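You operate a simulated robot arm through the tools that you are given. There is no shell and no other tool.

Carry out the task below with a simulated robot arm. There is one attempt and no reset: what you move stays moved.

## Task
Bring the air back on at the cream stand and set it to 2 bar.
Fine: brown lever to HELD, frost switch off and drain knob SHUT before the supply lever opens; the small gauge shows 2.

Only the result counts: the job must be done as asked and must still hold three seconds after the hand-in. Knocking over, shifting, dropping, spilling or breaking anything else fails it.

## Robot
A 6-joint arm with a two-finger parallel gripper, fixed in place. Base frame: the origin is at the foot of the arm, x ahead of it, y to its left, z up. Lengths are in m, angles in rad, forces in N, time in s.
With the tool pointing down near the work surface it reaches from about 0.28 to 0.64 m from the base axis. Its first joint turns from -2.007 to 2.007 rad. Payload 3.43 kg.
Tool frame: the origin (TCP) lies between the finger pads and is the grasp point; the fingertips stand 0.034 m ahead of it; z points along the fingers, y is the line along which they close. Largest opening 0.128 m; finger width 0.024, thickness 0.012; the body of the gripper, 0.048 by 0.13 m, starts 0.096 m behind the TCP.
Orientation is that of the tool frame in the base frame, as [roll, pitch, yaw] about the fixed x, y, z axes, in that order (R = Rz(yaw) Ry(pitch) Rx(roll)). With the fingers straight down and closing along the base's y, the tool's x points along the base's -x, its y along +y and its z along -z.

## Interface
- The arm moves only by the tool apply_moves. Its argument "steps" is a list of rows, each a list of 7 numbers: the shift along the tool's x, y, z in units of 500 mm (1.0 is 500 mm), then the turn, a rotation vector about the tool's x, y, z in units of 90 degrees (1.0 is 90 degrees), then the gripper command, from -1 (shut) to 1 (fully open), values between in proportion. In form: [[tx, ty, tz, rx, ry, rz, jaw], ...]. A call has 1 to 20 rows; each row is the pose to reach, as a shift and turn from the pose commanded when the call began, along the tool's axes at that moment. A call with a number of a shift or a turn outside -1 to 1 is refused whole. Rows are played at 5 a second. More than 0.05 m and 0.15 rad between two rows, or a gripper value outside its range, and nothing of the call is played. A pose out of reach is approached as far as the arm can. The call stops where the force on the tool passes 40 N (or 10 N more than at its start, if that is more) or the arm is blocked; 0.2 s more then pass. The fingers move at their own pace (about 0.153 m/s each) and stop on an object; they squeeze with about 21 N. The grip force told is the motor's: it shows also when the fingers shut on nothing. Time passes only in rows, and 0.2 s behind the last, so rows that repeat a pose let the fingers close. The reply holds the time, the measured pose of the TCP, the force on the tool along the base axes, the opening and the grip force, in the units named above and with some noise, with the torque about the TCP (base axes, N m) and any sound that the robot's microphone picked up.
- Cameras (640 x 400 px; columns grow to the right, rows downward): "scene" is fixed at [0.0493, -0.6487, 1.6532]; the picture's right is [0.56, -0.83, 0.00], its down [-0.57, -0.39, -0.72] and it looks along [0.59, 0.41, -0.69] (base axes); focal length 214 px, centre (320, 200). "wrist" rides on the gripper at [0.076, -0.011, -0.16] in the tool frame; the picture's right is [0.15, 0.99, 0.00], its down [-0.88, 0.13, -0.46] and it looks along [-0.45, 0.07, 0.89] (tool axes); focal length 234 px, centre (320, 200). There is no depth. A picture from a camera that has moved, and an enlarged one, comes with that camera's place and axes in the base frame and with its lens. The place of the scene camera against the robot may be out by one fixed shift of up to 0.018 m in any direction.
- get_image(camera): a new picture of that camera. The clock stands still meanwhile.
- move_column(by): slides the trunk up (or, below 0, down) by that many m; the arm rides with it, the base frame stays. It gives what a move gives, with no picture.
- close_up(camera, box): a new picture of the part [left, top, right, bottom] of that camera's present view, enlarged. The clock stands still meanwhile.
- job_done(): hands the job in; it is judged then, once.

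Nothing tells you positions but the pictures and the camera data. Unless the task says otherwise, let go and move clear before handing in.

The tools are called after "Request:" as name(argument=value, ...) on one line, values as JSON. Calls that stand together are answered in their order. apply_moves: Moves the arm, as the interface text tells. Its arguments: {"type":"object","properties":{"steps":{"type":"array"}},"required":["steps"]} The other tools are called the same way: move_column (by) slides the trunk up or down; get_image (camera) takes a picture; close_up (camera, box) takes an enlarged picture of a part of a camera's view; job_done () hands the job in.

At the start:

```text
time: 0.0
ee_pos: [0.3171, -0.1986, 1.4595]
orientation: [-3.14, 0.004, -3.14]
ft_force: [-0.4, 0.4, 0.7]
moment: [-0.01, -0.01, -0.01]
opening: 0.128
finger_force: 0.1
trunk travel left (down, up): [-0.938, 0.052]
```

scene: 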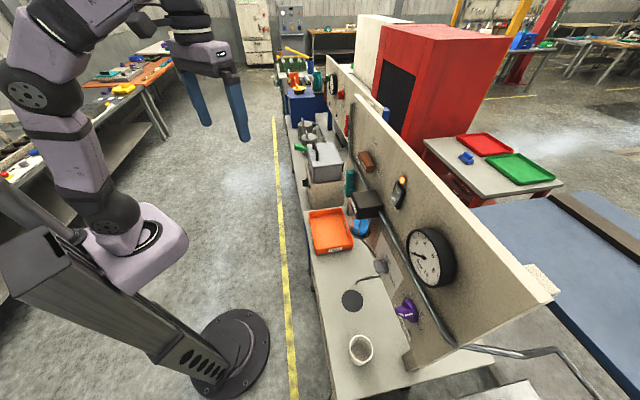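
wrist: 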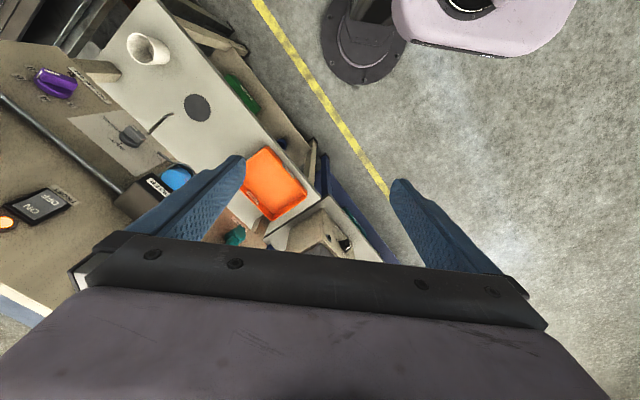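

I see a bench with an upright panel that carries gauges, switches, levers and knobs. I'll enlarge parts of the view before moving anything.

Request:
close_up(camera="scene", box=[280, 60, 440, 160])

Request:
close_up(camera="scene", box=[320, 140, 480, 240])

Request:
close_up(camera="scene", box=[330, 220, 490, 320])

Request:
close_up(camera="scene", box=[400, 280, 592, 400])

Request:
close_up(camera="wrist", box=[0, 0, 320, 200])

Request:
close_up(camera="wrist", box=[0, 120, 240, 270])

```text
4.00 times, centred on (360, 110) of scene
camera zoom: at [0.0493, -0.6487, 1.6532], right [0.56, -0.83, 0.0], down [-0.57, -0.39, -0.72], along [0.59, 0.41, -0.69], focal length 858 px, centre (160, 560)
```

zoom: 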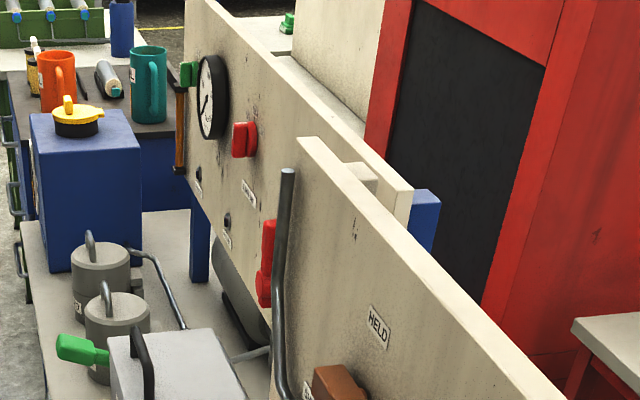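

```text
4.00 times, centred on (400, 190) of scene
camera zoom: at [0.0493, -0.6487, 1.6532], right [0.56, -0.83, 0.0], down [-0.57, -0.39, -0.72], along [0.59, 0.41, -0.69], focal length 858 px, centre (0, 240)
```

zoom: 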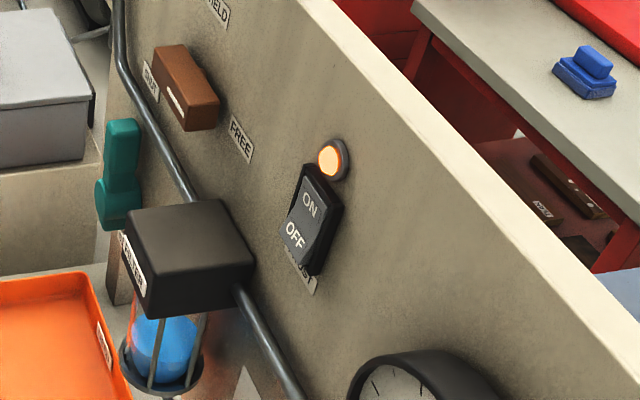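

```text
4.00 times, centred on (410, 270) of scene
camera zoom: at [0.0493, -0.6487, 1.6532], right [0.56, -0.83, 0.0], down [-0.57, -0.39, -0.72], along [0.59, 0.41, -0.69], focal length 858 px, centre (-40, -80)
```

zoom: 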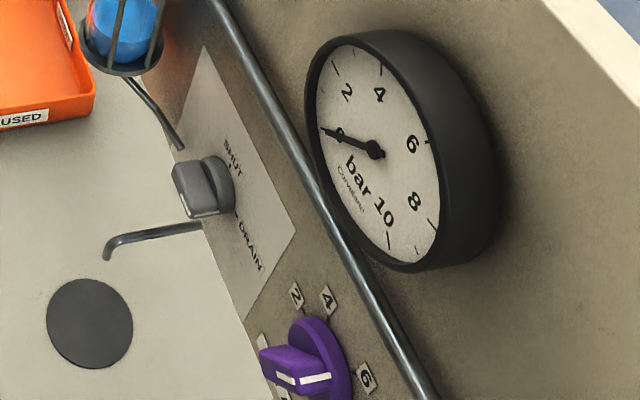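

```text
3.33 times, centred on (496, 340) of scene
camera zoom: at [0.0493, -0.6487, 1.6532], right [0.56, -0.83, 0.0], down [-0.57, -0.39, -0.72], along [0.59, 0.41, -0.69], focal length 715 px, centre (-267, -267)
```

zoom: 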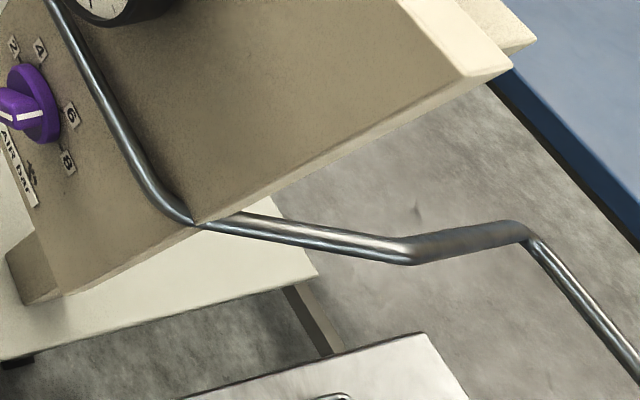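

```text
2.00 times, centred on (160, 100) of wrist
camera zoom: at [0.2417, -0.2081, 1.6195], right [-0.15, 0.99, 0.0], down [0.88, 0.13, 0.46], along [0.45, 0.06, -0.89], focal length 468 px, centre (640, 400)
```

zoom: 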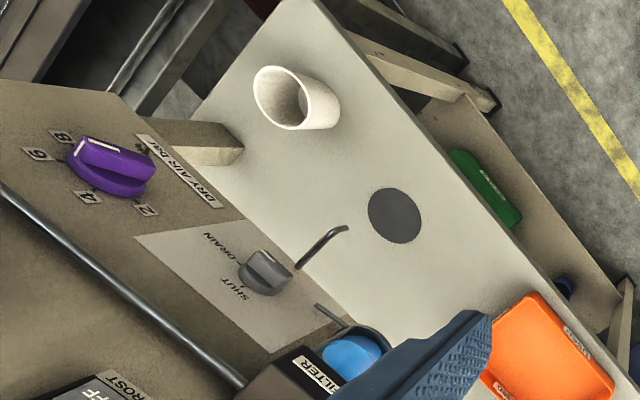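

```text
2.67 times, centred on (120, 195) of wrist
camera zoom: at [0.2417, -0.2081, 1.6195], right [-0.15, 0.99, 0.0], down [0.88, 0.13, 0.46], along [0.45, 0.06, -0.89], focal length 624 px, centre (853, 213)
```

zoom: 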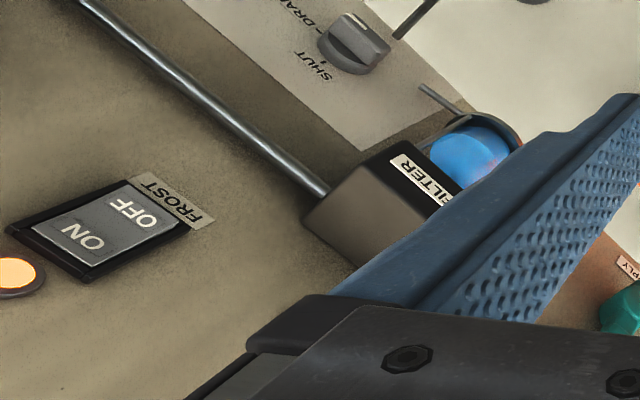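

The panel is about 0.72–0.75 m to the arm's front right, and its face looks back toward the base. I'll turn the gripper to face it and tilt the tool up so the wrist camera can see it.

Request:
apply_moves(steps=[[0, 0, 0, 0, 0, 0.0938, 1], [0, 0, 0, 0, 0, 0.1876, 1], [0, 0, 0, 0, 0, 0.2814, 1], [0, 0, 0, 0, 0, 0.3752, 1], [0, 0, 0, 0, 0, 0.469, 1]])

Request:
apply_moves(steps=[[0, 0, 0, 0, -0.09, 0, 1], [0, 0, 0, 0, -0.18, 0, 1], [0, 0, 0, 0, -0.27, 0, 1], [0, 0, 0, 0, -0.36, 0, 1], [0, 0, 0, 0, -0.45, 0, 1], [0, 0, 0, 0, -0.54, 0, 1]])

Request:
get_image(camera="wrist")

Request:
get_image(camera="scene")

```text
time: 1.2
ee_pos: [0.3177, -0.1984, 1.4607]
orientation: [3.141, 0.003, 2.401]
ft_force: [0.4, 0.2, -0.3]
moment: [-0.02, -0.02, -0.01]
opening: 0.1278
finger_force: 0.1
trunk travel left (down, up): [-0.938, 0.052]
```

```text
time: 2.6
ee_pos: [0.394, -0.2415, 1.4983]
orientation: [3.141, 0.851, 2.403]
ft_force: [0.0, -0.3, -0.7]
moment: [0.01, 0.01, -0.01]
opening: 0.128
finger_force: 0.1
out of reach, approached as far as the arm can: row 4, 5, 6
trunk travel left (down, up): [-0.938, 0.052]
```

```text
taken
camera wrist: at [0.2613, -0.1355, 1.5474], right [0.59, 0.8, -0.11], down [0.26, -0.06, 0.96], along [0.76, -0.6, -0.25], focal length 234 px, centre (320, 200)
```

wrist: 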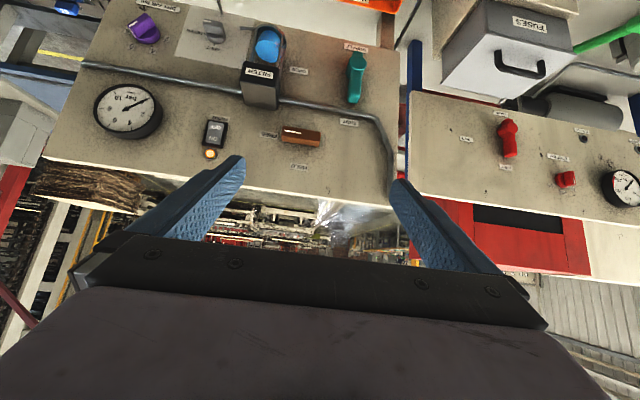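

```text
taken
```

scene: 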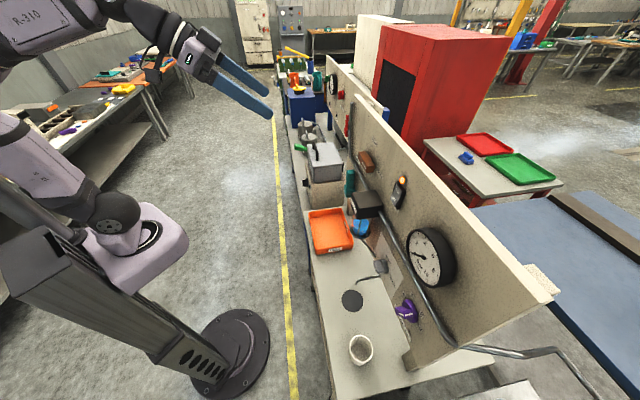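

The wrist camera now sees the panel upside down, with every control in view. I'll enlarge the parts.

Request:
close_up(camera="wrist", box=[60, 0, 220, 100])

Request:
close_up(camera="wrist", box=[80, 70, 240, 170])

Request:
close_up(camera="wrist", box=[230, 20, 390, 120])

Request:
close_up(camera="wrist", box=[230, 100, 390, 200])

Request:
close_up(camera="wrist", box=[400, 80, 640, 230])

```text
4.00 times, centred on (140, 50) of wrist
camera zoom: at [0.2613, -0.1355, 1.5474], right [0.59, 0.8, -0.11], down [0.26, -0.06, 0.96], along [0.76, -0.6, -0.25], focal length 937 px, centre (1040, 800)
```

zoom: 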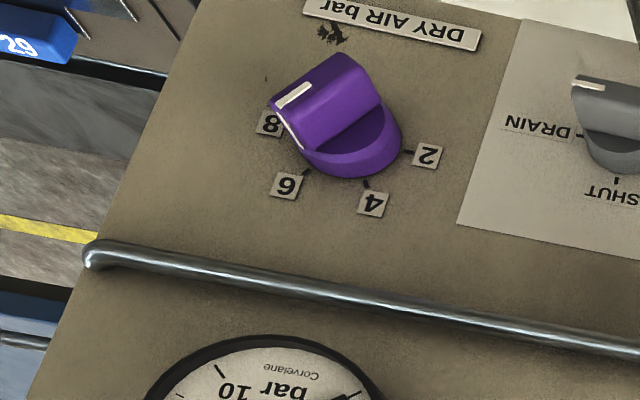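

```text
4.00 times, centred on (160, 120) of wrist
camera zoom: at [0.2613, -0.1355, 1.5474], right [0.59, 0.8, -0.11], down [0.26, -0.06, 0.96], along [0.76, -0.6, -0.25], focal length 937 px, centre (960, 520)
```

zoom: 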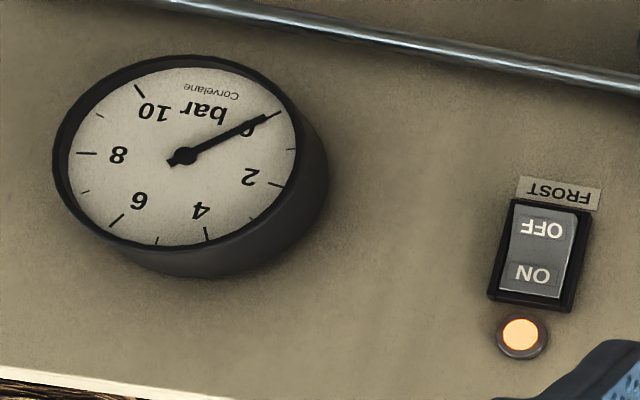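

```text
4.00 times, centred on (310, 70) of wrist
camera zoom: at [0.2613, -0.1355, 1.5474], right [0.59, 0.8, -0.11], down [0.26, -0.06, 0.96], along [0.76, -0.6, -0.25], focal length 937 px, centre (360, 720)
```

zoom: 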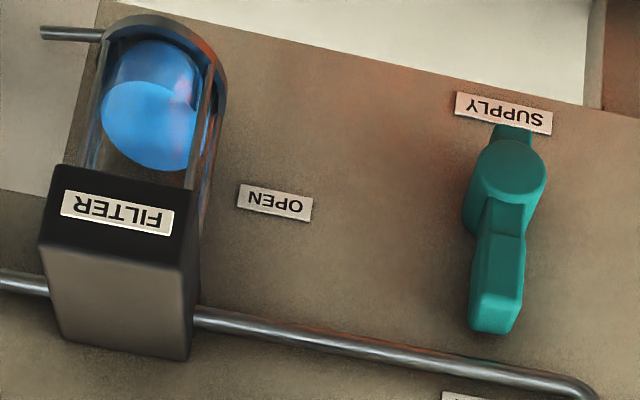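

```text
4.00 times, centred on (310, 150) of wrist
camera zoom: at [0.2613, -0.1355, 1.5474], right [0.59, 0.8, -0.11], down [0.26, -0.06, 0.96], along [0.76, -0.6, -0.25], focal length 937 px, centre (360, 400)
```

zoom: 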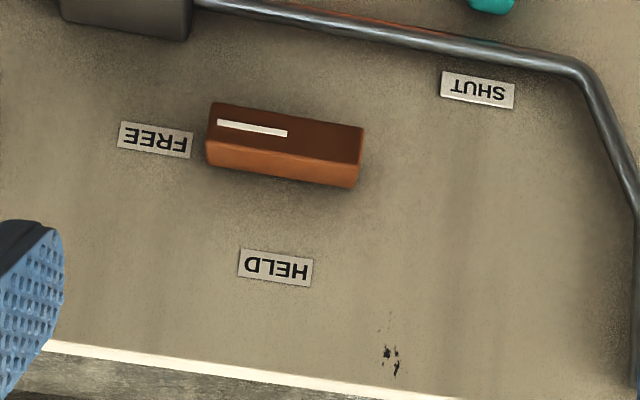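

```text
2.67 times, centred on (520, 155) of wrist
camera zoom: at [0.2613, -0.1355, 1.5474], right [0.59, 0.8, -0.11], down [0.26, -0.06, 0.96], along [0.76, -0.6, -0.25], focal length 624 px, centre (-213, 320)
```

zoom: 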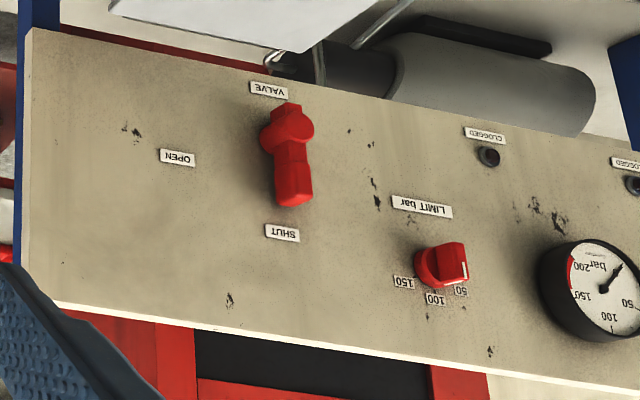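

The near cream panel carries all the controls: brown lever at FREE, frost ON (lamp lit), the drain knob, supply at SHUT, the purple regulator near 8, and the gauge at 0. I'll bring the trunk down and level the tool for a straight-on look.

Request:
move_column(by=-0.2)

Request:
apply_moves(steps=[[-0.05, 0, 0.06, 0, 0, 0, 1], [-0.11, 0, 0.125, 0, 0, 0, 1]])

Request:
apply_moves(steps=[[0, 0, 0, 0, -0.09, 0, 1], [0, 0, 0, 0, -0.18, 0, 1], [0, 0, 0, 0, -0.27, 0, 1], [0, 0, 0, 0, -0.36, 0, 1], [0, 0, 0, 0, -0.45, 0, 1]])

Request:
get_image(camera="wrist")

Request:
get_image(camera="scene")

```text
time: 4.8
ee_pos: [0.3926, -0.242, 1.2994]
orientation: [3.141, 0.849, 2.403]
ft_force: [-0.4, 0.7, 0.0]
moment: [0.02, -0.04, 0.01]
opening: 0.128
finger_force: 0.1
trunk travel left (down, up): [-0.738, 0.252]
```

```text
time: 5.4
ee_pos: [0.4562, -0.2987, 1.2985]
orientation: [-3.14, 0.85, 2.404]
ft_force: [0.2, -0.9, -0.2]
moment: [0.03, 0.01, 0.0]
opening: 0.128
finger_force: 0.0
trunk travel left (down, up): [-0.738, 0.252]
```

```text
time: 6.6
ee_pos: [0.4464, -0.3069, 1.2888]
orientation: [2.458, 1.42, 1.664]
ft_force: [0.5, -0.2, 2.8]
moment: [0.03, 0.22, -0.07]
opening: 0.1281
finger_force: 0.0
out of reach, approached as far as the arm can: row 5
trunk travel left (down, up): [-0.738, 0.252]
```

```text
taken
camera wrist: at [0.3261, -0.1903, 1.2312], right [0.7, 0.71, -0.05], down [-0.21, 0.28, 0.94], along [0.68, -0.65, 0.35], focal length 234 px, centre (320, 200)
```

wrist: 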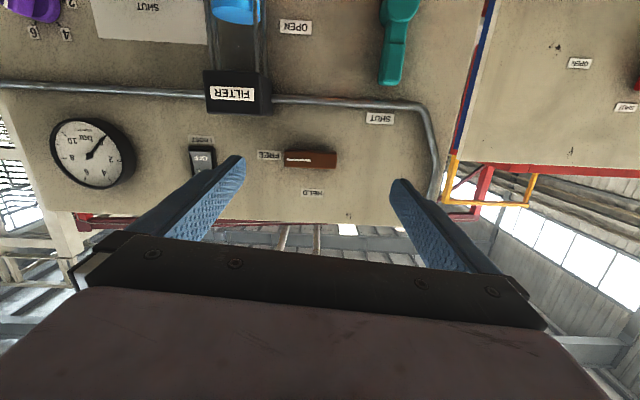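

```text
taken
```

scene: 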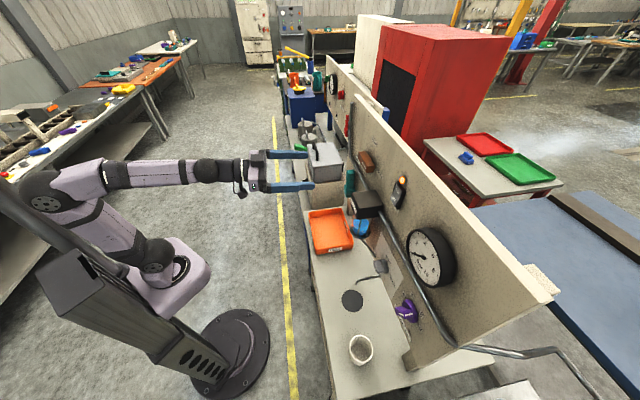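

The tool is nearly level, but the arm is stretched straight at the wrist, close to a singular pose. I'll tip the tool back down, raise the arm, and lower the trunk so the forearm reaches upward.

Request:
apply_moves(steps=[[-0.07, 0, -0.01, 0, 0.06, 0, 1], [-0.14, 0, -0.02, 0, 0.13, 0, 1], [-0.21, 0, -0.03, 0, 0.2, 0, 1], [-0.28, 0, -0.04, 0, 0.28, 0, 1], [-0.35, 0, -0.05, 0, 0.36, 0, 1], [-0.42, 0, -0.06, 0, 0.4, 0, 1]])

Request:
move_column(by=-0.25)

Request:
get_image(camera="wrist")

Request:
get_image(camera="scene")

```text
time: 8.0
ee_pos: [0.4236, -0.2823, 1.4429]
orientation: [-3.131, 0.899, 2.38]
ft_force: [-0.5, 0.6, 0.4]
moment: [-0.01, -0.04, 0.01]
opening: 0.1279
finger_force: 0.0
out of reach, approached as far as the arm can: row 1, 5, 6
trunk travel left (down, up): [-0.738, 0.252]
```

```text
time: 10.6
ee_pos: [0.426, -0.2825, 1.1914]
orientation: [-3.133, 0.898, 2.38]
ft_force: [-0.8, -0.9, -0.5]
moment: [0.01, 0.01, -0.02]
opening: 0.1278
finger_force: 0.1
trunk travel left (down, up): [-0.488, 0.502]
```

```text
taken
camera wrist: at [0.296, -0.1699, 1.2326], right [0.62, 0.77, -0.12], down [0.23, -0.04, 0.97], along [0.75, -0.63, -0.2], focal length 234 px, centre (320, 200)
```

wrist: 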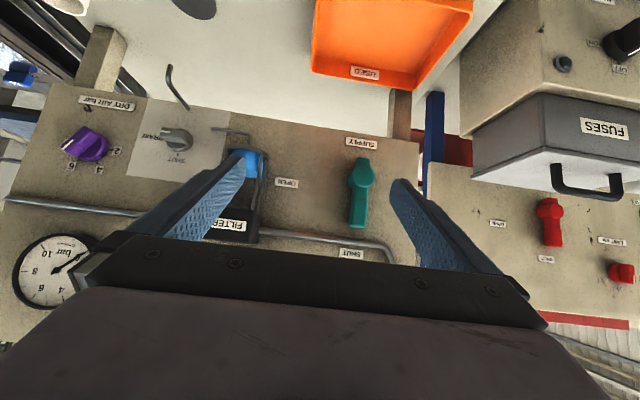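

```text
taken
```

scene: 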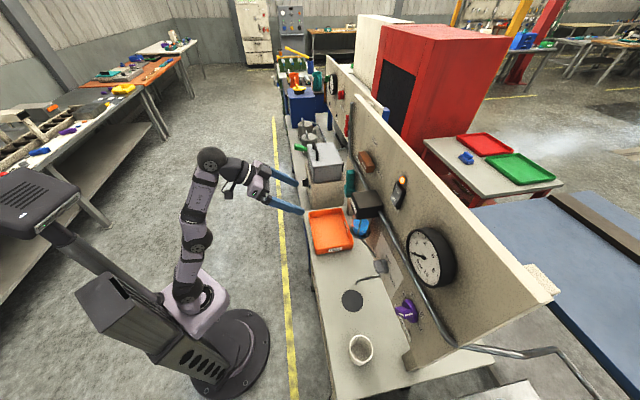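

The arm now reaches up to the panel and the heading is square to it. I'll level the tool at this relative height.

Request:
apply_moves(steps=[[0.078, 0, 0.062, 0, -0.05, 0, 1], [0.078, 0, 0.062, 0, -0.14, 0, 1], [0.078, 0, 0.062, 0, -0.23, 0, 1], [0.078, 0, 0.062, 0, -0.32, 0, 1], [0.078, 0, 0.062, 0, -0.38, 0, 1], [0.078, 0, 0.062, 0, -0.427, 0, 1]])

Request:
get_image(camera="wrist")

Request:
get_image(camera="scene")

```text
time: 11.9
ee_pos: [0.455, -0.2936, 1.3295]
orientation: [-3.082, 1.463, 2.431]
ft_force: [0.7, -0.7, -0.6]
moment: [-0.04, -0.04, 0.0]
opening: 0.128
finger_force: 0.0
out of reach, approached as far as the arm can: row 1, 2, 3, 4, 5, 6
trunk travel left (down, up): [-0.488, 0.502]
```

```text
taken
camera wrist: at [0.328, -0.1851, 1.2708], right [0.68, 0.72, -0.15], down [-0.16, 0.35, 0.92], along [0.72, -0.6, 0.35], focal length 234 px, centre (320, 200)
```

wrist: 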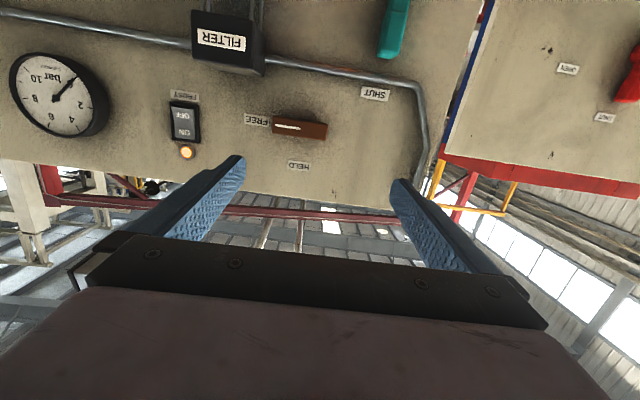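

```text
taken
```

scene: 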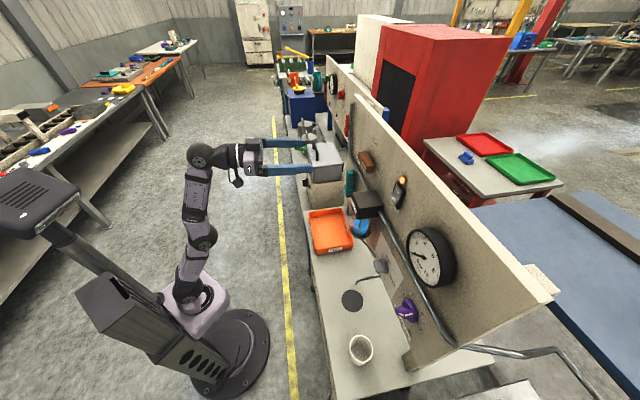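

The command drove the arm straight up and it stuck there. I'll nudge the trunk to reset the commanded pose, then move the tool out and down in small steps so the elbow bends.

Request:
move_column(by=0.02)

Request:
apply_moves(steps=[[0.04, 0, 0.01, 0, 0, 0, 1], [0.08, 0, 0.02, 0, 0, 0, 1], [0.12, 0, 0.03, 0, 0, 0, 1]])

Request:
get_image(camera="scene")

```text
time: 12.6
ee_pos: [0.4545, -0.2945, 1.3501]
orientation: [-3.087, 1.461, 2.424]
ft_force: [0.2, -0.3, -0.9]
moment: [-0.02, 0.01, 0.03]
opening: 0.128
finger_force: 0.0
trunk travel left (down, up): [-0.508, 0.482]
```

```text
time: 13.4
ee_pos: [0.4822, -0.3104, 1.3316]
orientation: [-3.094, 1.459, 2.419]
ft_force: [-0.1, 0.3, 0.3]
moment: [-0.01, -0.02, -0.04]
opening: 0.1279
finger_force: 0.0
out of reach, approached as far as the arm can: row 1, 2, 3
trunk travel left (down, up): [-0.508, 0.482]
```

```text
taken
```

scene: 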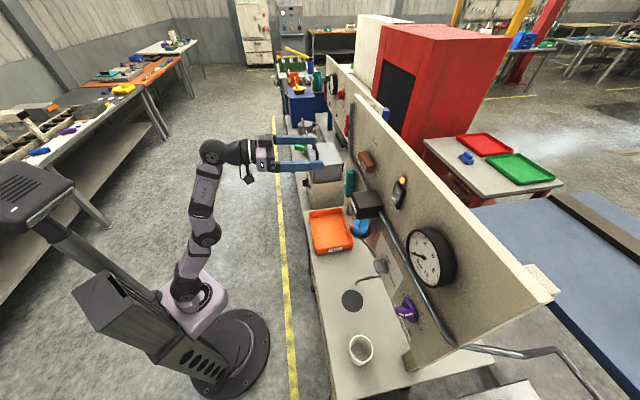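

The elbow is locked nearly straight. I'll reset the commanded pose and move mostly outward while dropping, which should flex it the right way. The fingertips stay about 0.1 m short of the panel.

Request:
move_column(by=-0.03)

Request:
apply_moves(steps=[[0.02, 0, 0.03, 0, 0, 0, 1], [0.05, 0, 0.06, 0, 0, 0, 1], [0.1, 0, 0.09, 0, 0, 0, 1], [0.15, 0, 0.09, 0, 0, 0, 1], [0.2, 0, 0.09, 0, 0, 0, 1]])

Request:
get_image(camera="scene")

```text
time: 14.2
ee_pos: [0.4804, -0.3119, 1.3023]
orientation: [-3.091, 1.457, 2.421]
ft_force: [-0.5, -0.4, 0.4]
moment: [0.01, 0.0, 0.0]
opening: 0.1279
finger_force: 0.0
trunk travel left (down, up): [-0.478, 0.512]
```

```text
time: 15.4
ee_pos: [0.5392, -0.356, 1.2595]
orientation: [-3.088, 1.458, 2.423]
ft_force: [0.6, 0.5, -0.5]
moment: [0.01, 0.01, -0.03]
opening: 0.1278
finger_force: 0.1
out of reach, approached as far as the arm can: row 1, 2, 3, 4, 5
trunk travel left (down, up): [-0.478, 0.512]
```

```text
taken
```

scene: 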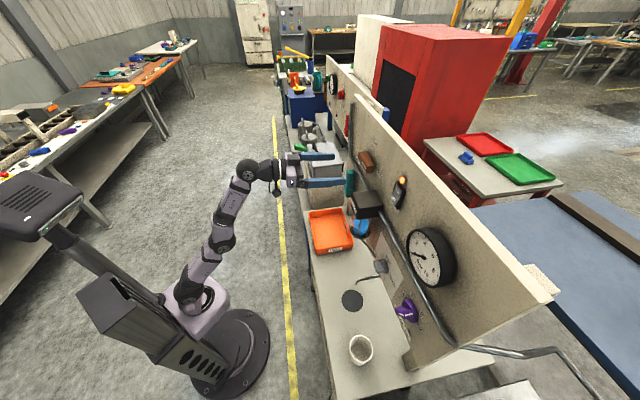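

The elbow appears to have bent the wrong way while I was tilting the tool up. I'll raise the trunk a bit, then tip the tool down about the wrist while drawing back, so the elbow flexes the right way.

Request:
move_column(by=0.1)

Request:
apply_moves(steps=[[0.08, 0, -0.015, 0, 0.09, 0, 1], [0.16, 0, -0.05, 0, 0.18, 0, 1], [0.24, 0, -0.1, 0, 0.27, 0, 1], [0.32, 0, -0.16, 0, 0.36, 0, 1], [0.38, 0, -0.22, 0, 0.45, 0, 1]])

Request:
get_image(camera="scene")

```text
time: 16.7
ee_pos: [0.5384, -0.3561, 1.3581]
orientation: [-3.089, 1.458, 2.422]
ft_force: [-0.1, -0.3, 0.0]
moment: [0.03, -0.02, 0.02]
opening: 0.1279
finger_force: 0.0
trunk travel left (down, up): [-0.578, 0.412]
```

```text
time: 17.9
ee_pos: [0.4698, -0.2866, 1.2353]
orientation: [-3.133, 0.818, 2.377]
ft_force: [0.2, -0.6, 0.6]
moment: [-0.03, 0.0, 0.0]
opening: 0.1278
finger_force: 0.0
out of reach, approached as far as the arm can: row 1, 2, 3, 4, 5
trunk travel left (down, up): [-0.578, 0.412]
```

```text
taken
```

scene: 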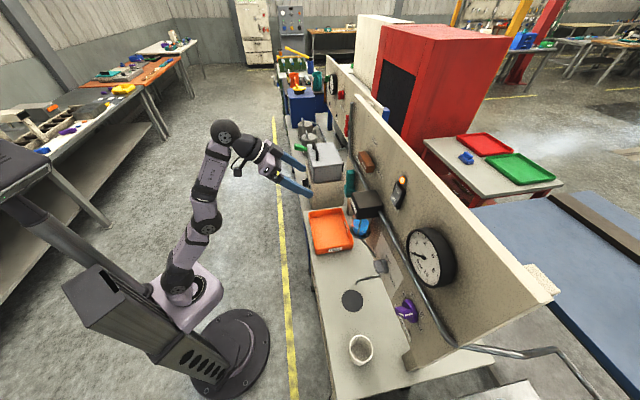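

The arm is still close to straight. I'll reset again and continue toward a tool-down pose like the starting one, where the elbow was bent properly.

Request:
move_column(by=-0.02)

Request:
apply_moves(steps=[[0.045, 0, -0.013, 0, 0.08, 0, 1], [0.09, 0, -0.026, 0, 0.16, 0, 1], [0.135, 0, -0.04, 0, 0.24, 0, 1], [0.18, 0, -0.053, 0, 0.32, 0, 1], [0.225, 0, -0.066, 0, 0.4, 0, 1], [0.27, 0, -0.08, 0, 0.48, 0, 1]])

Request:
get_image(camera="scene")

```text
time: 18.6
ee_pos: [0.4704, -0.2869, 1.2153]
orientation: [-3.133, 0.82, 2.377]
ft_force: [0.3, -0.9, -0.1]
moment: [-0.01, -0.01, 0.06]
opening: 0.1281
finger_force: 0.1
trunk travel left (down, up): [-0.558, 0.432]
```

```text
time: 20.0
ee_pos: [0.3676, -0.1922, 1.0876]
orientation: [-3.137, 0.069, 2.372]
ft_force: [0.2, 0.6, -1.1]
moment: [0.08, 0.01, 0.0]
opening: 0.1278
finger_force: 0.0
out of reach, approached as far as the arm can: row 1, 2, 3, 4, 5, 6
trunk travel left (down, up): [-0.558, 0.432]
```

```text
taken
```

scene: 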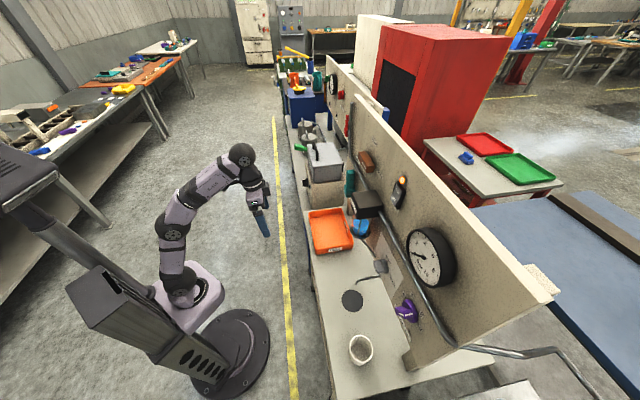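

The elbow is now bent correctly. I'll raise the trunk and lower the arm a little further from the straight configuration.

Request:
move_column(by=0.15)

Request:
apply_moves(steps=[[0, 0, 0.06, 0, 0, 0, 1], [0, 0, 0.12, 0, 0, 0, 1], [0, 0, 0.18, 0, 0, 0, 1], [0, 0, 0.24, 0, 0, 0, 1]])

Request:
get_image(camera="scene")

```text
time: 21.7
ee_pos: [0.3681, -0.1925, 1.2383]
orientation: [-3.138, 0.07, 2.37]
ft_force: [0.6, 0.2, -0.2]
moment: [0.03, -0.01, 0.0]
opening: 0.1282
finger_force: 0.1
trunk travel left (down, up): [-0.708, 0.282]
```

```text
time: 22.7
ee_pos: [0.373, -0.1982, 1.1192]
orientation: [-3.136, 0.071, 2.371]
ft_force: [0.8, -0.5, -0.1]
moment: [0.02, -0.02, 0.02]
opening: 0.128
finger_force: 0.0
trunk travel left (down, up): [-0.708, 0.282]
```

```text
taken
```

scene: 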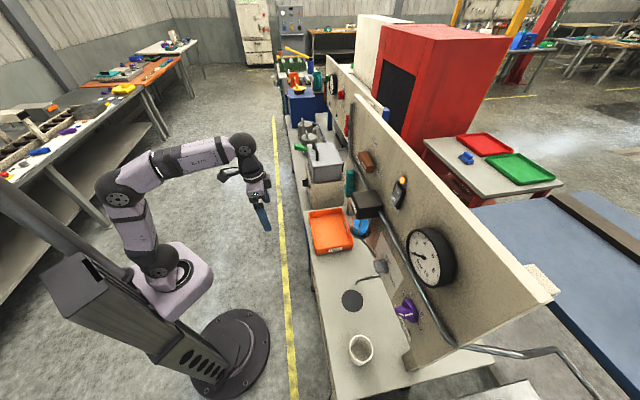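

The arm is bent well, with the elbow back. Now I'll swing the tool up to level about the wrist, keeping the wrist low and drawing back slightly.

Request:
apply_moves(steps=[[-0.05, 0, 0, 0, -0.0868, 0, 1], [-0.099, 0, -0.011, 0, -0.1737, 0, 1], [-0.147, 0, -0.032, 0, -0.2605, 0, 1], [-0.191, 0, -0.059, 0, -0.3474, 0, 1], [-0.231, 0, -0.096, 0, -0.4342, 0, 1], [-0.2665, 0, -0.14, 0, -0.521, 0, 1], [-0.294, 0, -0.191, 0, -0.608, 0, 1], [-0.316, 0, -0.2486, 0, -0.695, 0, 1]])

Request:
get_image(camera="scene")

Request:
get_image(camera="wrist")

```text
time: 24.5
ee_pos: [0.4787, -0.3026, 1.2526]
orientation: [-3.131, 1.163, 2.38]
ft_force: [-0.8, 0.4, 0.0]
moment: [0.02, -0.01, 0.0]
opening: 0.1282
finger_force: 0.1
trunk travel left (down, up): [-0.708, 0.282]
```

```text
taken
```

scene: 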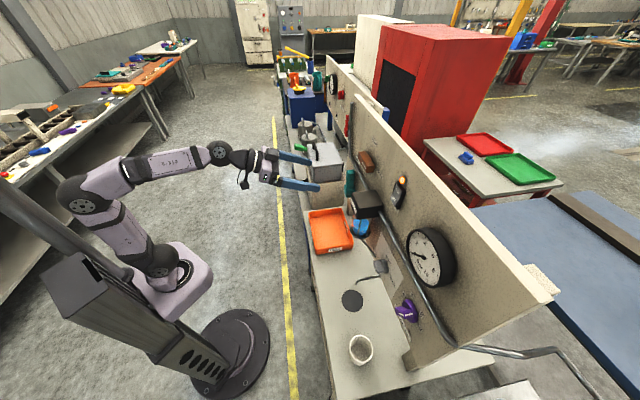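

```text
taken
camera wrist: at [0.3459, -0.1859, 1.2464], right [0.65, 0.75, -0.14], down [0.04, 0.15, 0.99], along [0.76, -0.65, 0.06], focal length 234 px, centre (320, 200)
```

wrist: 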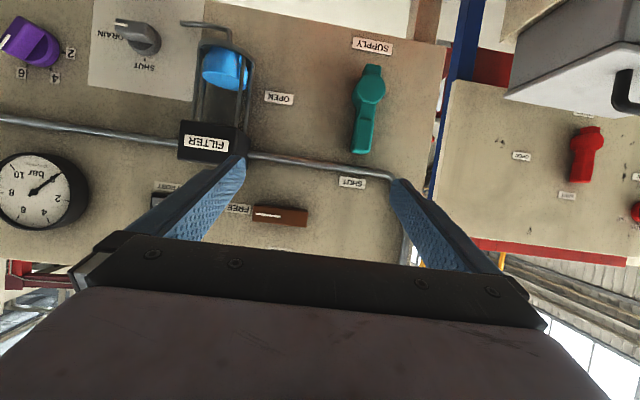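

The arm reaches this pose cleanly. I'll take enlarged views here, then finish levelling and photograph again to fix positions.

Request:
close_up(camera="wrist", box=[0, 0, 224, 140])

Request:
close_up(camera="wrist", box=[216, 100, 424, 230])

Request:
close_up(camera="wrist", box=[176, 0, 416, 150])

Request:
apply_moves(steps=[[-0.05, 0, -0.05, 0, -0.085, 0, 1], [-0.1, 0, -0.1, 0, -0.17, 0, 1], [-0.152, 0, -0.152, 0, -0.25, 0, 1]])

Request:
get_image(camera="wrist")

Request:
close_up(camera="wrist", box=[0, 0, 224, 140])

Request:
close_up(camera="wrist", box=[200, 100, 424, 240])

Request:
close_up(camera="wrist", box=[0, 80, 224, 220])

Request:
get_image(camera="scene")

```text
2.86 times, centred on (112, 70) of wrist
camera zoom: at [0.3459, -0.1859, 1.2464], right [0.65, 0.75, -0.14], down [0.04, 0.15, 0.99], along [0.76, -0.65, 0.06], focal length 669 px, centre (914, 571)
```

zoom: 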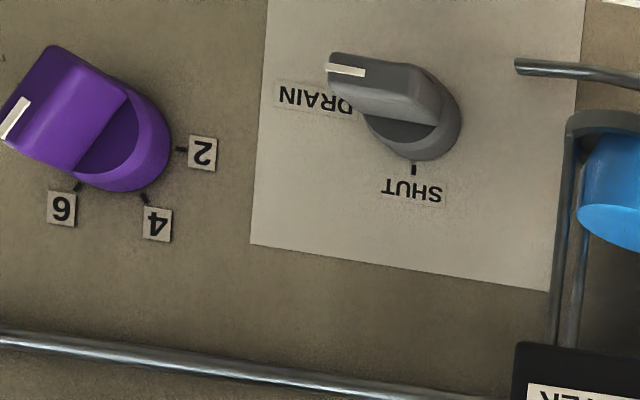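

```text
3.08 times, centred on (320, 165) of wrist
camera zoom: at [0.3459, -0.1859, 1.2464], right [0.65, 0.75, -0.14], down [0.04, 0.15, 0.99], along [0.76, -0.65, 0.06], focal length 720 px, centre (320, 308)
```

zoom: 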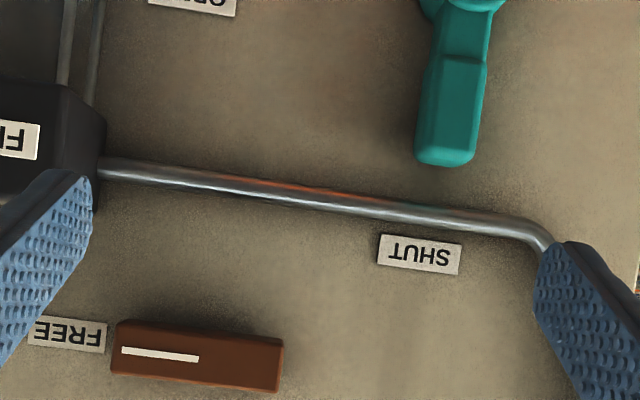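

```text
2.67 times, centred on (296, 75) of wrist
camera zoom: at [0.3459, -0.1859, 1.2464], right [0.65, 0.75, -0.14], down [0.04, 0.15, 0.99], along [0.76, -0.65, 0.06], focal length 624 px, centre (384, 533)
```

zoom: 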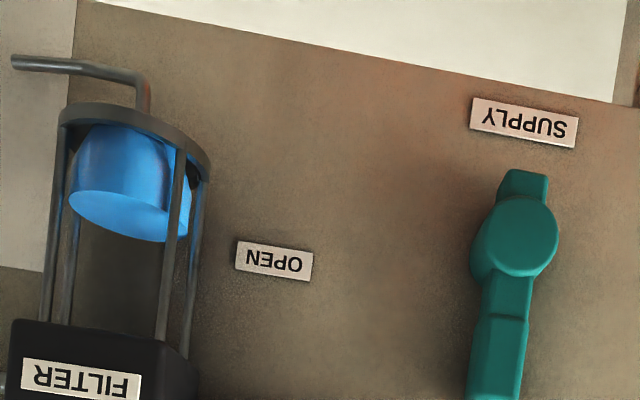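

```text
time: 25.3
ee_pos: [0.463, -0.2777, 1.3523]
orientation: [-2.84, 1.554, 2.674]
ft_force: [0.2, 0.7, -0.3]
moment: [0.0, 0.02, 0.02]
opening: 0.1278
finger_force: 0.1
out of reach, approached as far as the arm can: row 3
trunk travel left (down, up): [-0.708, 0.282]
```

```text
taken
camera wrist: at [0.34, -0.1731, 1.2802], right [0.69, 0.71, -0.15], down [-0.22, 0.4, 0.89], along [0.69, -0.58, 0.44], focal length 234 px, centre (320, 200)
```

wrist: 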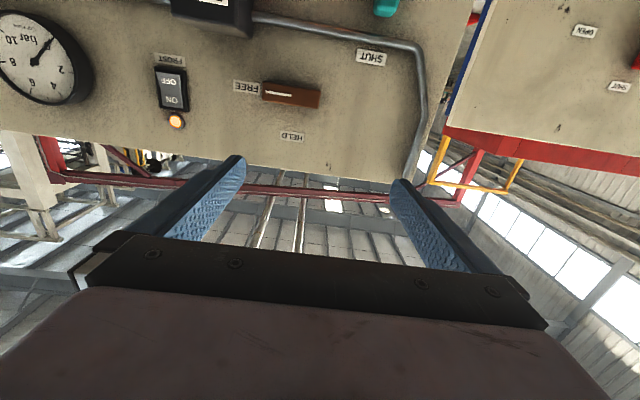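

```text
2.86 times, centred on (112, 70) of wrist
camera zoom: at [0.34, -0.1731, 1.2802], right [0.69, 0.71, -0.15], down [-0.22, 0.4, 0.89], along [0.69, -0.58, 0.44], focal length 669 px, centre (914, 571)
```

zoom: 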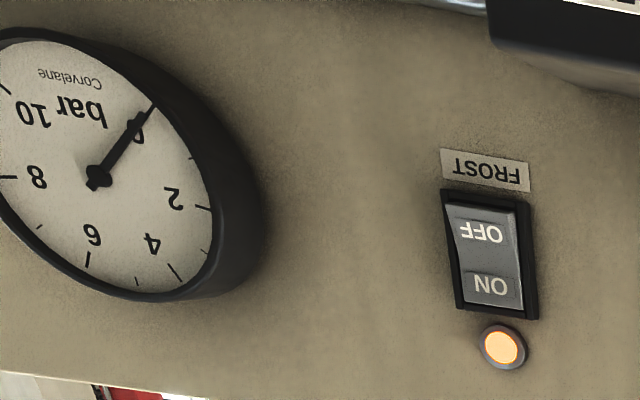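

```text
2.86 times, centred on (312, 170) of wrist
camera zoom: at [0.34, -0.1731, 1.2802], right [0.69, 0.71, -0.15], down [-0.22, 0.4, 0.89], along [0.69, -0.58, 0.44], focal length 669 px, centre (343, 286)
```

zoom: 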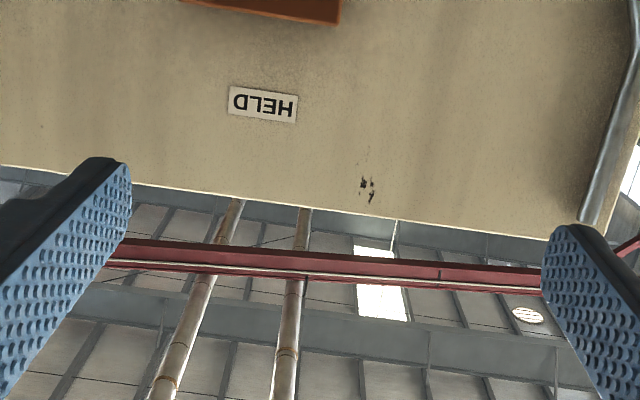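

```text
2.86 times, centred on (112, 150) of wrist
camera zoom: at [0.34, -0.1731, 1.2802], right [0.69, 0.71, -0.15], down [-0.22, 0.4, 0.89], along [0.69, -0.58, 0.44], focal length 669 px, centre (914, 343)
```

zoom: 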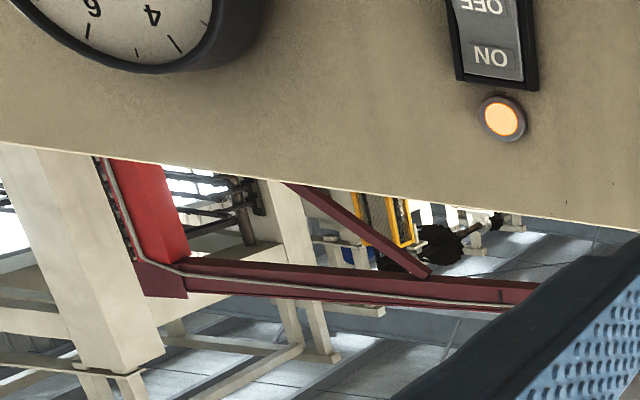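

```text
taken
```

scene: 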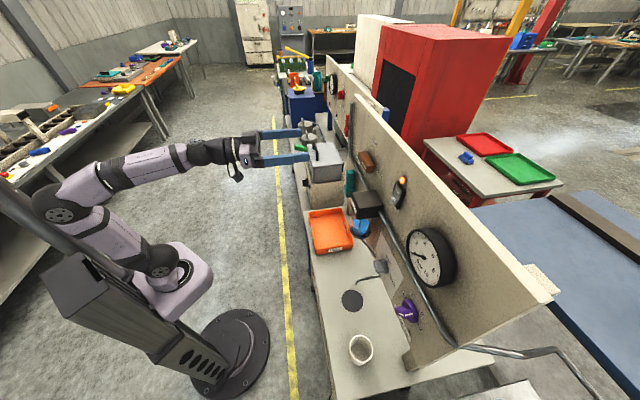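

All positions now come from wrist views only. The panel stands at about 45° with its face about 0.746 m from the base. The brown lever's centre is near z 1.296, directly below HELD. I'll drop the trunk slightly and line up in front of it.

Request:
move_column(by=-0.06)

Request:
apply_moves(steps=[[-0.003, -0.03, 0.05, 0.005, -0.005, 0, 1], [-0.006, -0.06, 0.1, 0.01, -0.01, 0, 1], [-0.01, -0.09, 0.15, 0.01, -0.01, 0, 1]])

Request:
get_image(camera="wrist")

Request:
get_image(camera="scene")

```text
time: 26.3
ee_pos: [0.462, -0.2781, 1.2938]
orientation: [-2.833, 1.552, 2.675]
ft_force: [1.0, -0.5, -1.0]
moment: [-0.02, 0.01, 0.0]
opening: 0.128
finger_force: 0.1
trunk travel left (down, up): [-0.648, 0.342]
```

```text
time: 27.1
ee_pos: [0.4853, -0.3629, 1.2971]
orientation: [-1.871, 1.564, -2.658]
ft_force: [-0.5, -0.4, 0.2]
moment: [-0.01, 0.01, 0.01]
opening: 0.128
finger_force: 0.0
trunk travel left (down, up): [-0.648, 0.342]
```

```text
taken
camera wrist: at [0.3654, -0.2574, 1.222], right [0.7, 0.7, -0.15], down [-0.23, 0.42, 0.88], along [0.68, -0.58, 0.45], focal length 234 px, centre (320, 200)
```

wrist: 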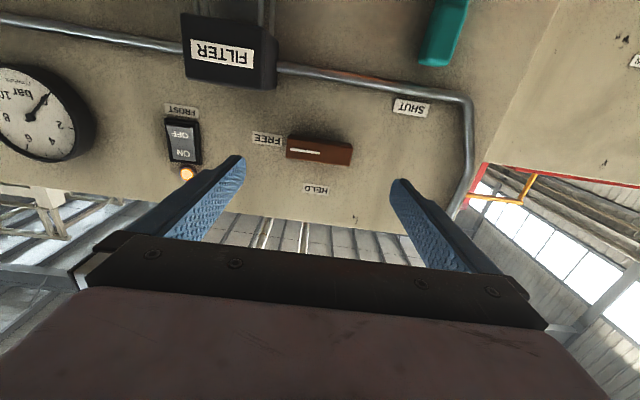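

```text
taken
```

scene: 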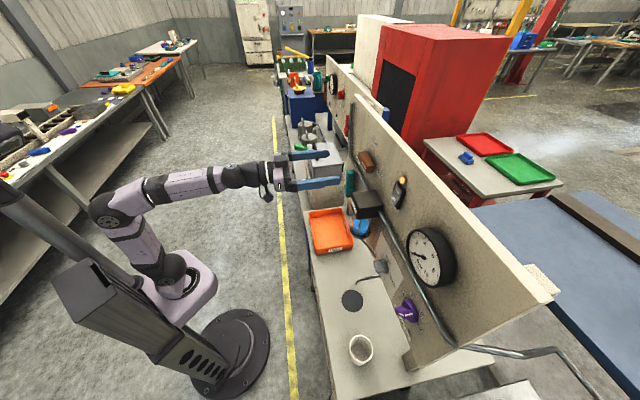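

The brown lever sits exactly on the tool axis. I'll roll the gripper a quarter turn so the fingers straddle the horizontal bar, and narrow the opening.

Request:
apply_moves(steps=[[0, 0, 0, 0, 0, 0.09, 0.0], [0, 0, 0, 0, 0, 0.18, 0.0], [0, 0, 0, 0, 0, 0.27, 0.0], [0, 0, 0, 0, 0, 0.36, 0.0], [0, 0, 0, 0, 0, 0.45, 0.0], [0, 0, 0, 0, 0, 0.54, 0.0], [0, 0, 0, 0, 0, 0.63, 0.0], [0, 0, 0, 0, 0, 0.72, 0.0], [0, 0, 0, 0, 0, 0.81, 0.0], [0, 0, 0, 0, 0, 0.9, 0.0], [0, 0, 0, 0, 0, 0.99, 0.0], [0, 0, 0, 0, 0, 1.0, 0.0]])

Request:
get_image(camera="wrist")

Request:
get_image(camera="scene")

```text
time: 29.7
ee_pos: [0.4847, -0.3635, 1.3023]
orientation: [1.582, 0.003, 0.785]
ft_force: [0.7, -0.1, 0.4]
moment: [0.01, 0.01, -0.03]
opening: 0.064
finger_force: 0.0
out of reach, approached as far as the arm can: row 11, 12
trunk travel left (down, up): [-0.648, 0.342]
```

```text
taken
camera wrist: at [0.4259, -0.196, 1.2924], right [0.11, 0.1, 0.99], down [-0.94, -0.3, 0.14], along [0.31, -0.95, 0.06], focal length 234 px, centre (320, 200)
```

wrist: 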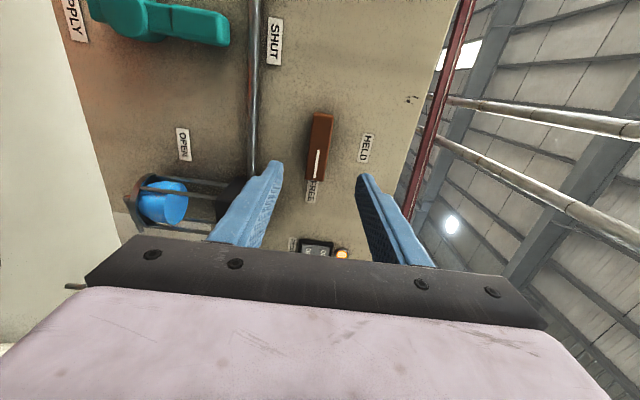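

```text
taken
```

scene: 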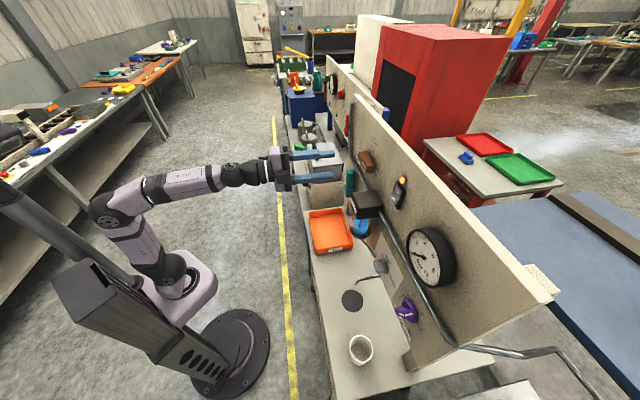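

The fingers now straddle the horizontal bar. I'll back the roll off a touch, move straight in, and close on the lever.

Request:
apply_moves(steps=[[0, 0, 0.05, 0, 0, -0.05, 0.0], [0, 0, 0.1, 0, 0, -0.05, 0.0], [0, 0, 0.15, 0, 0, -0.05, 0.0], [0, 0, 0.175, 0, 0, -0.05, 0.0], [0, 0, 0.2, 0, 0, -0.05, 0.0]])

Request:
get_image(camera="wrist")

Request:
close_up(camera="scene", box=[280, 100, 440, 200])

```text
time: 30.9
ee_pos: [0.5566, -0.4349, 1.3035]
orientation: [1.572, 0.084, 0.783]
ft_force: [-0.6, 0.1, -0.5]
moment: [0.01, -0.01, -0.02]
opening: 0.0639
finger_force: 0.1
trunk travel left (down, up): [-0.648, 0.342]
```

```text
taken
camera wrist: at [0.4972, -0.268, 1.285], right [0.16, 0.16, 0.97], down [-0.94, -0.29, 0.2], along [0.31, -0.94, 0.1], focal length 234 px, centre (320, 200)
```

wrist: 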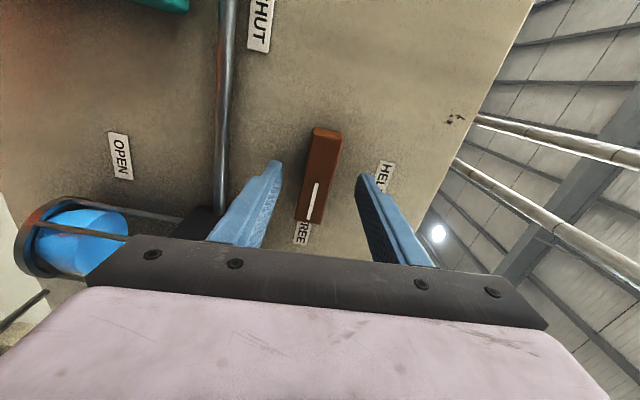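

```text
4.00 times, centred on (360, 150) of scene
camera zoom: at [0.0493, -0.6487, 1.6532], right [0.56, -0.83, 0.0], down [-0.57, -0.39, -0.72], along [0.59, 0.41, -0.69], focal length 858 px, centre (160, 400)
```

zoom: 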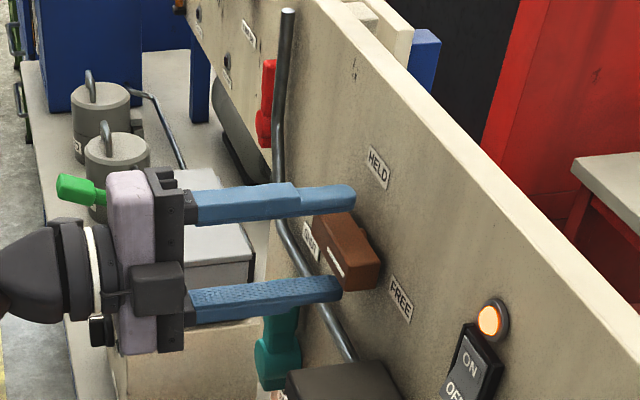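

The fingers straddle the bar with their mid-line on it. Closing now.

Request:
apply_moves(steps=[[0, 0, 0.01, 0, 0, 0, -1], [0, 0, 0.01, 0, 0, 0, -1], [0, 0, 0.01, 0, 0, 0, -1]])

Request:
get_image(camera="wrist")

```text
time: 31.7
ee_pos: [0.5591, -0.4374, 1.3004]
orientation: [1.575, 0.083, 0.779]
ft_force: [-15.5, 12.1, -17.5]
moment: [-0.08, 0.02, -0.28]
opening: 0.0248
finger_force: 45.3
trunk travel left (down, up): [-0.648, 0.342]
```

```text
taken
camera wrist: at [0.4988, -0.2706, 1.2837], right [0.17, 0.16, 0.97], down [-0.94, -0.29, 0.21], along [0.31, -0.94, 0.1], focal length 234 px, centre (320, 200)
```

wrist: 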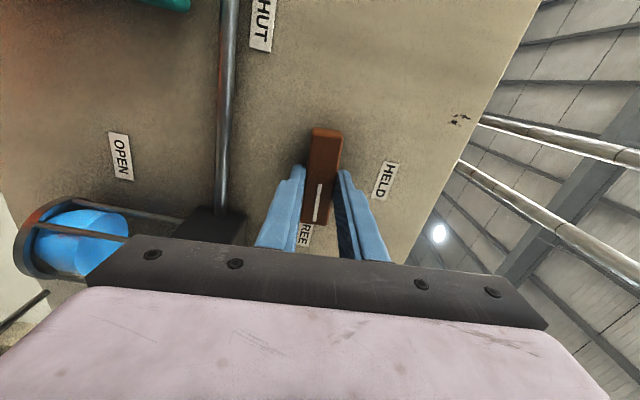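

The lever is gripped, but there is some side load from a small misalignment. I'll ease off a few millimetres and check the load before turning.

Request:
apply_moves(steps=[[0, -0.006, -0.008, 0, 0, 0, -1], [0, -0.008, -0.012, 0, 0, 0, -1]])

```text
time: 32.3
ee_pos: [0.5578, -0.4381, 1.302]
orientation: [1.567, 0.081, 0.787]
ft_force: [21.1, -23.3, 12.1]
moment: [0.03, -0.08, -0.69]
opening: 0.025
finger_force: 44.6
trunk travel left (down, up): [-0.648, 0.342]
```

The load changed sign, so the neutral point lies in between. I'll go there and start turning toward HELD in steps.

Request:
apply_moves(steps=[[0, 0.003, 0.013, 0, 0, 0, -1], [0, 0.003, 0.013, 0, 0, -0.06, -1], [0, 0.003, 0.013, 0, 0, -0.12, -1], [0, 0.003, 0.013, 0, 0, -0.18, -1]])

Request:
get_image(camera="wrist")

```text
time: 33.3
ee_pos: [0.5574, -0.4373, 1.3021]
orientation: [1.568, 0.368, 0.783]
ft_force: [-4.0, 4.1, -0.7]
moment: [0.25, 0.29, 0.14]
opening: 0.0246
finger_force: 45.3
trunk travel left (down, up): [-0.648, 0.342]
```

```text
taken
camera wrist: at [0.493, -0.2762, 1.2636], right [0.35, 0.35, 0.87], down [-0.87, -0.22, 0.44], along [0.35, -0.91, 0.23], focal length 234 px, centre (320, 200)
```

wrist: 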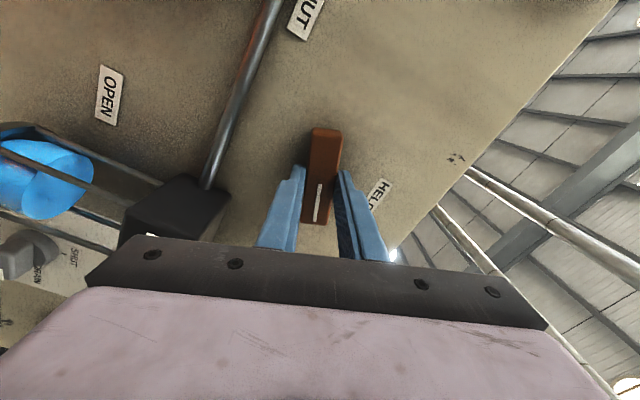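

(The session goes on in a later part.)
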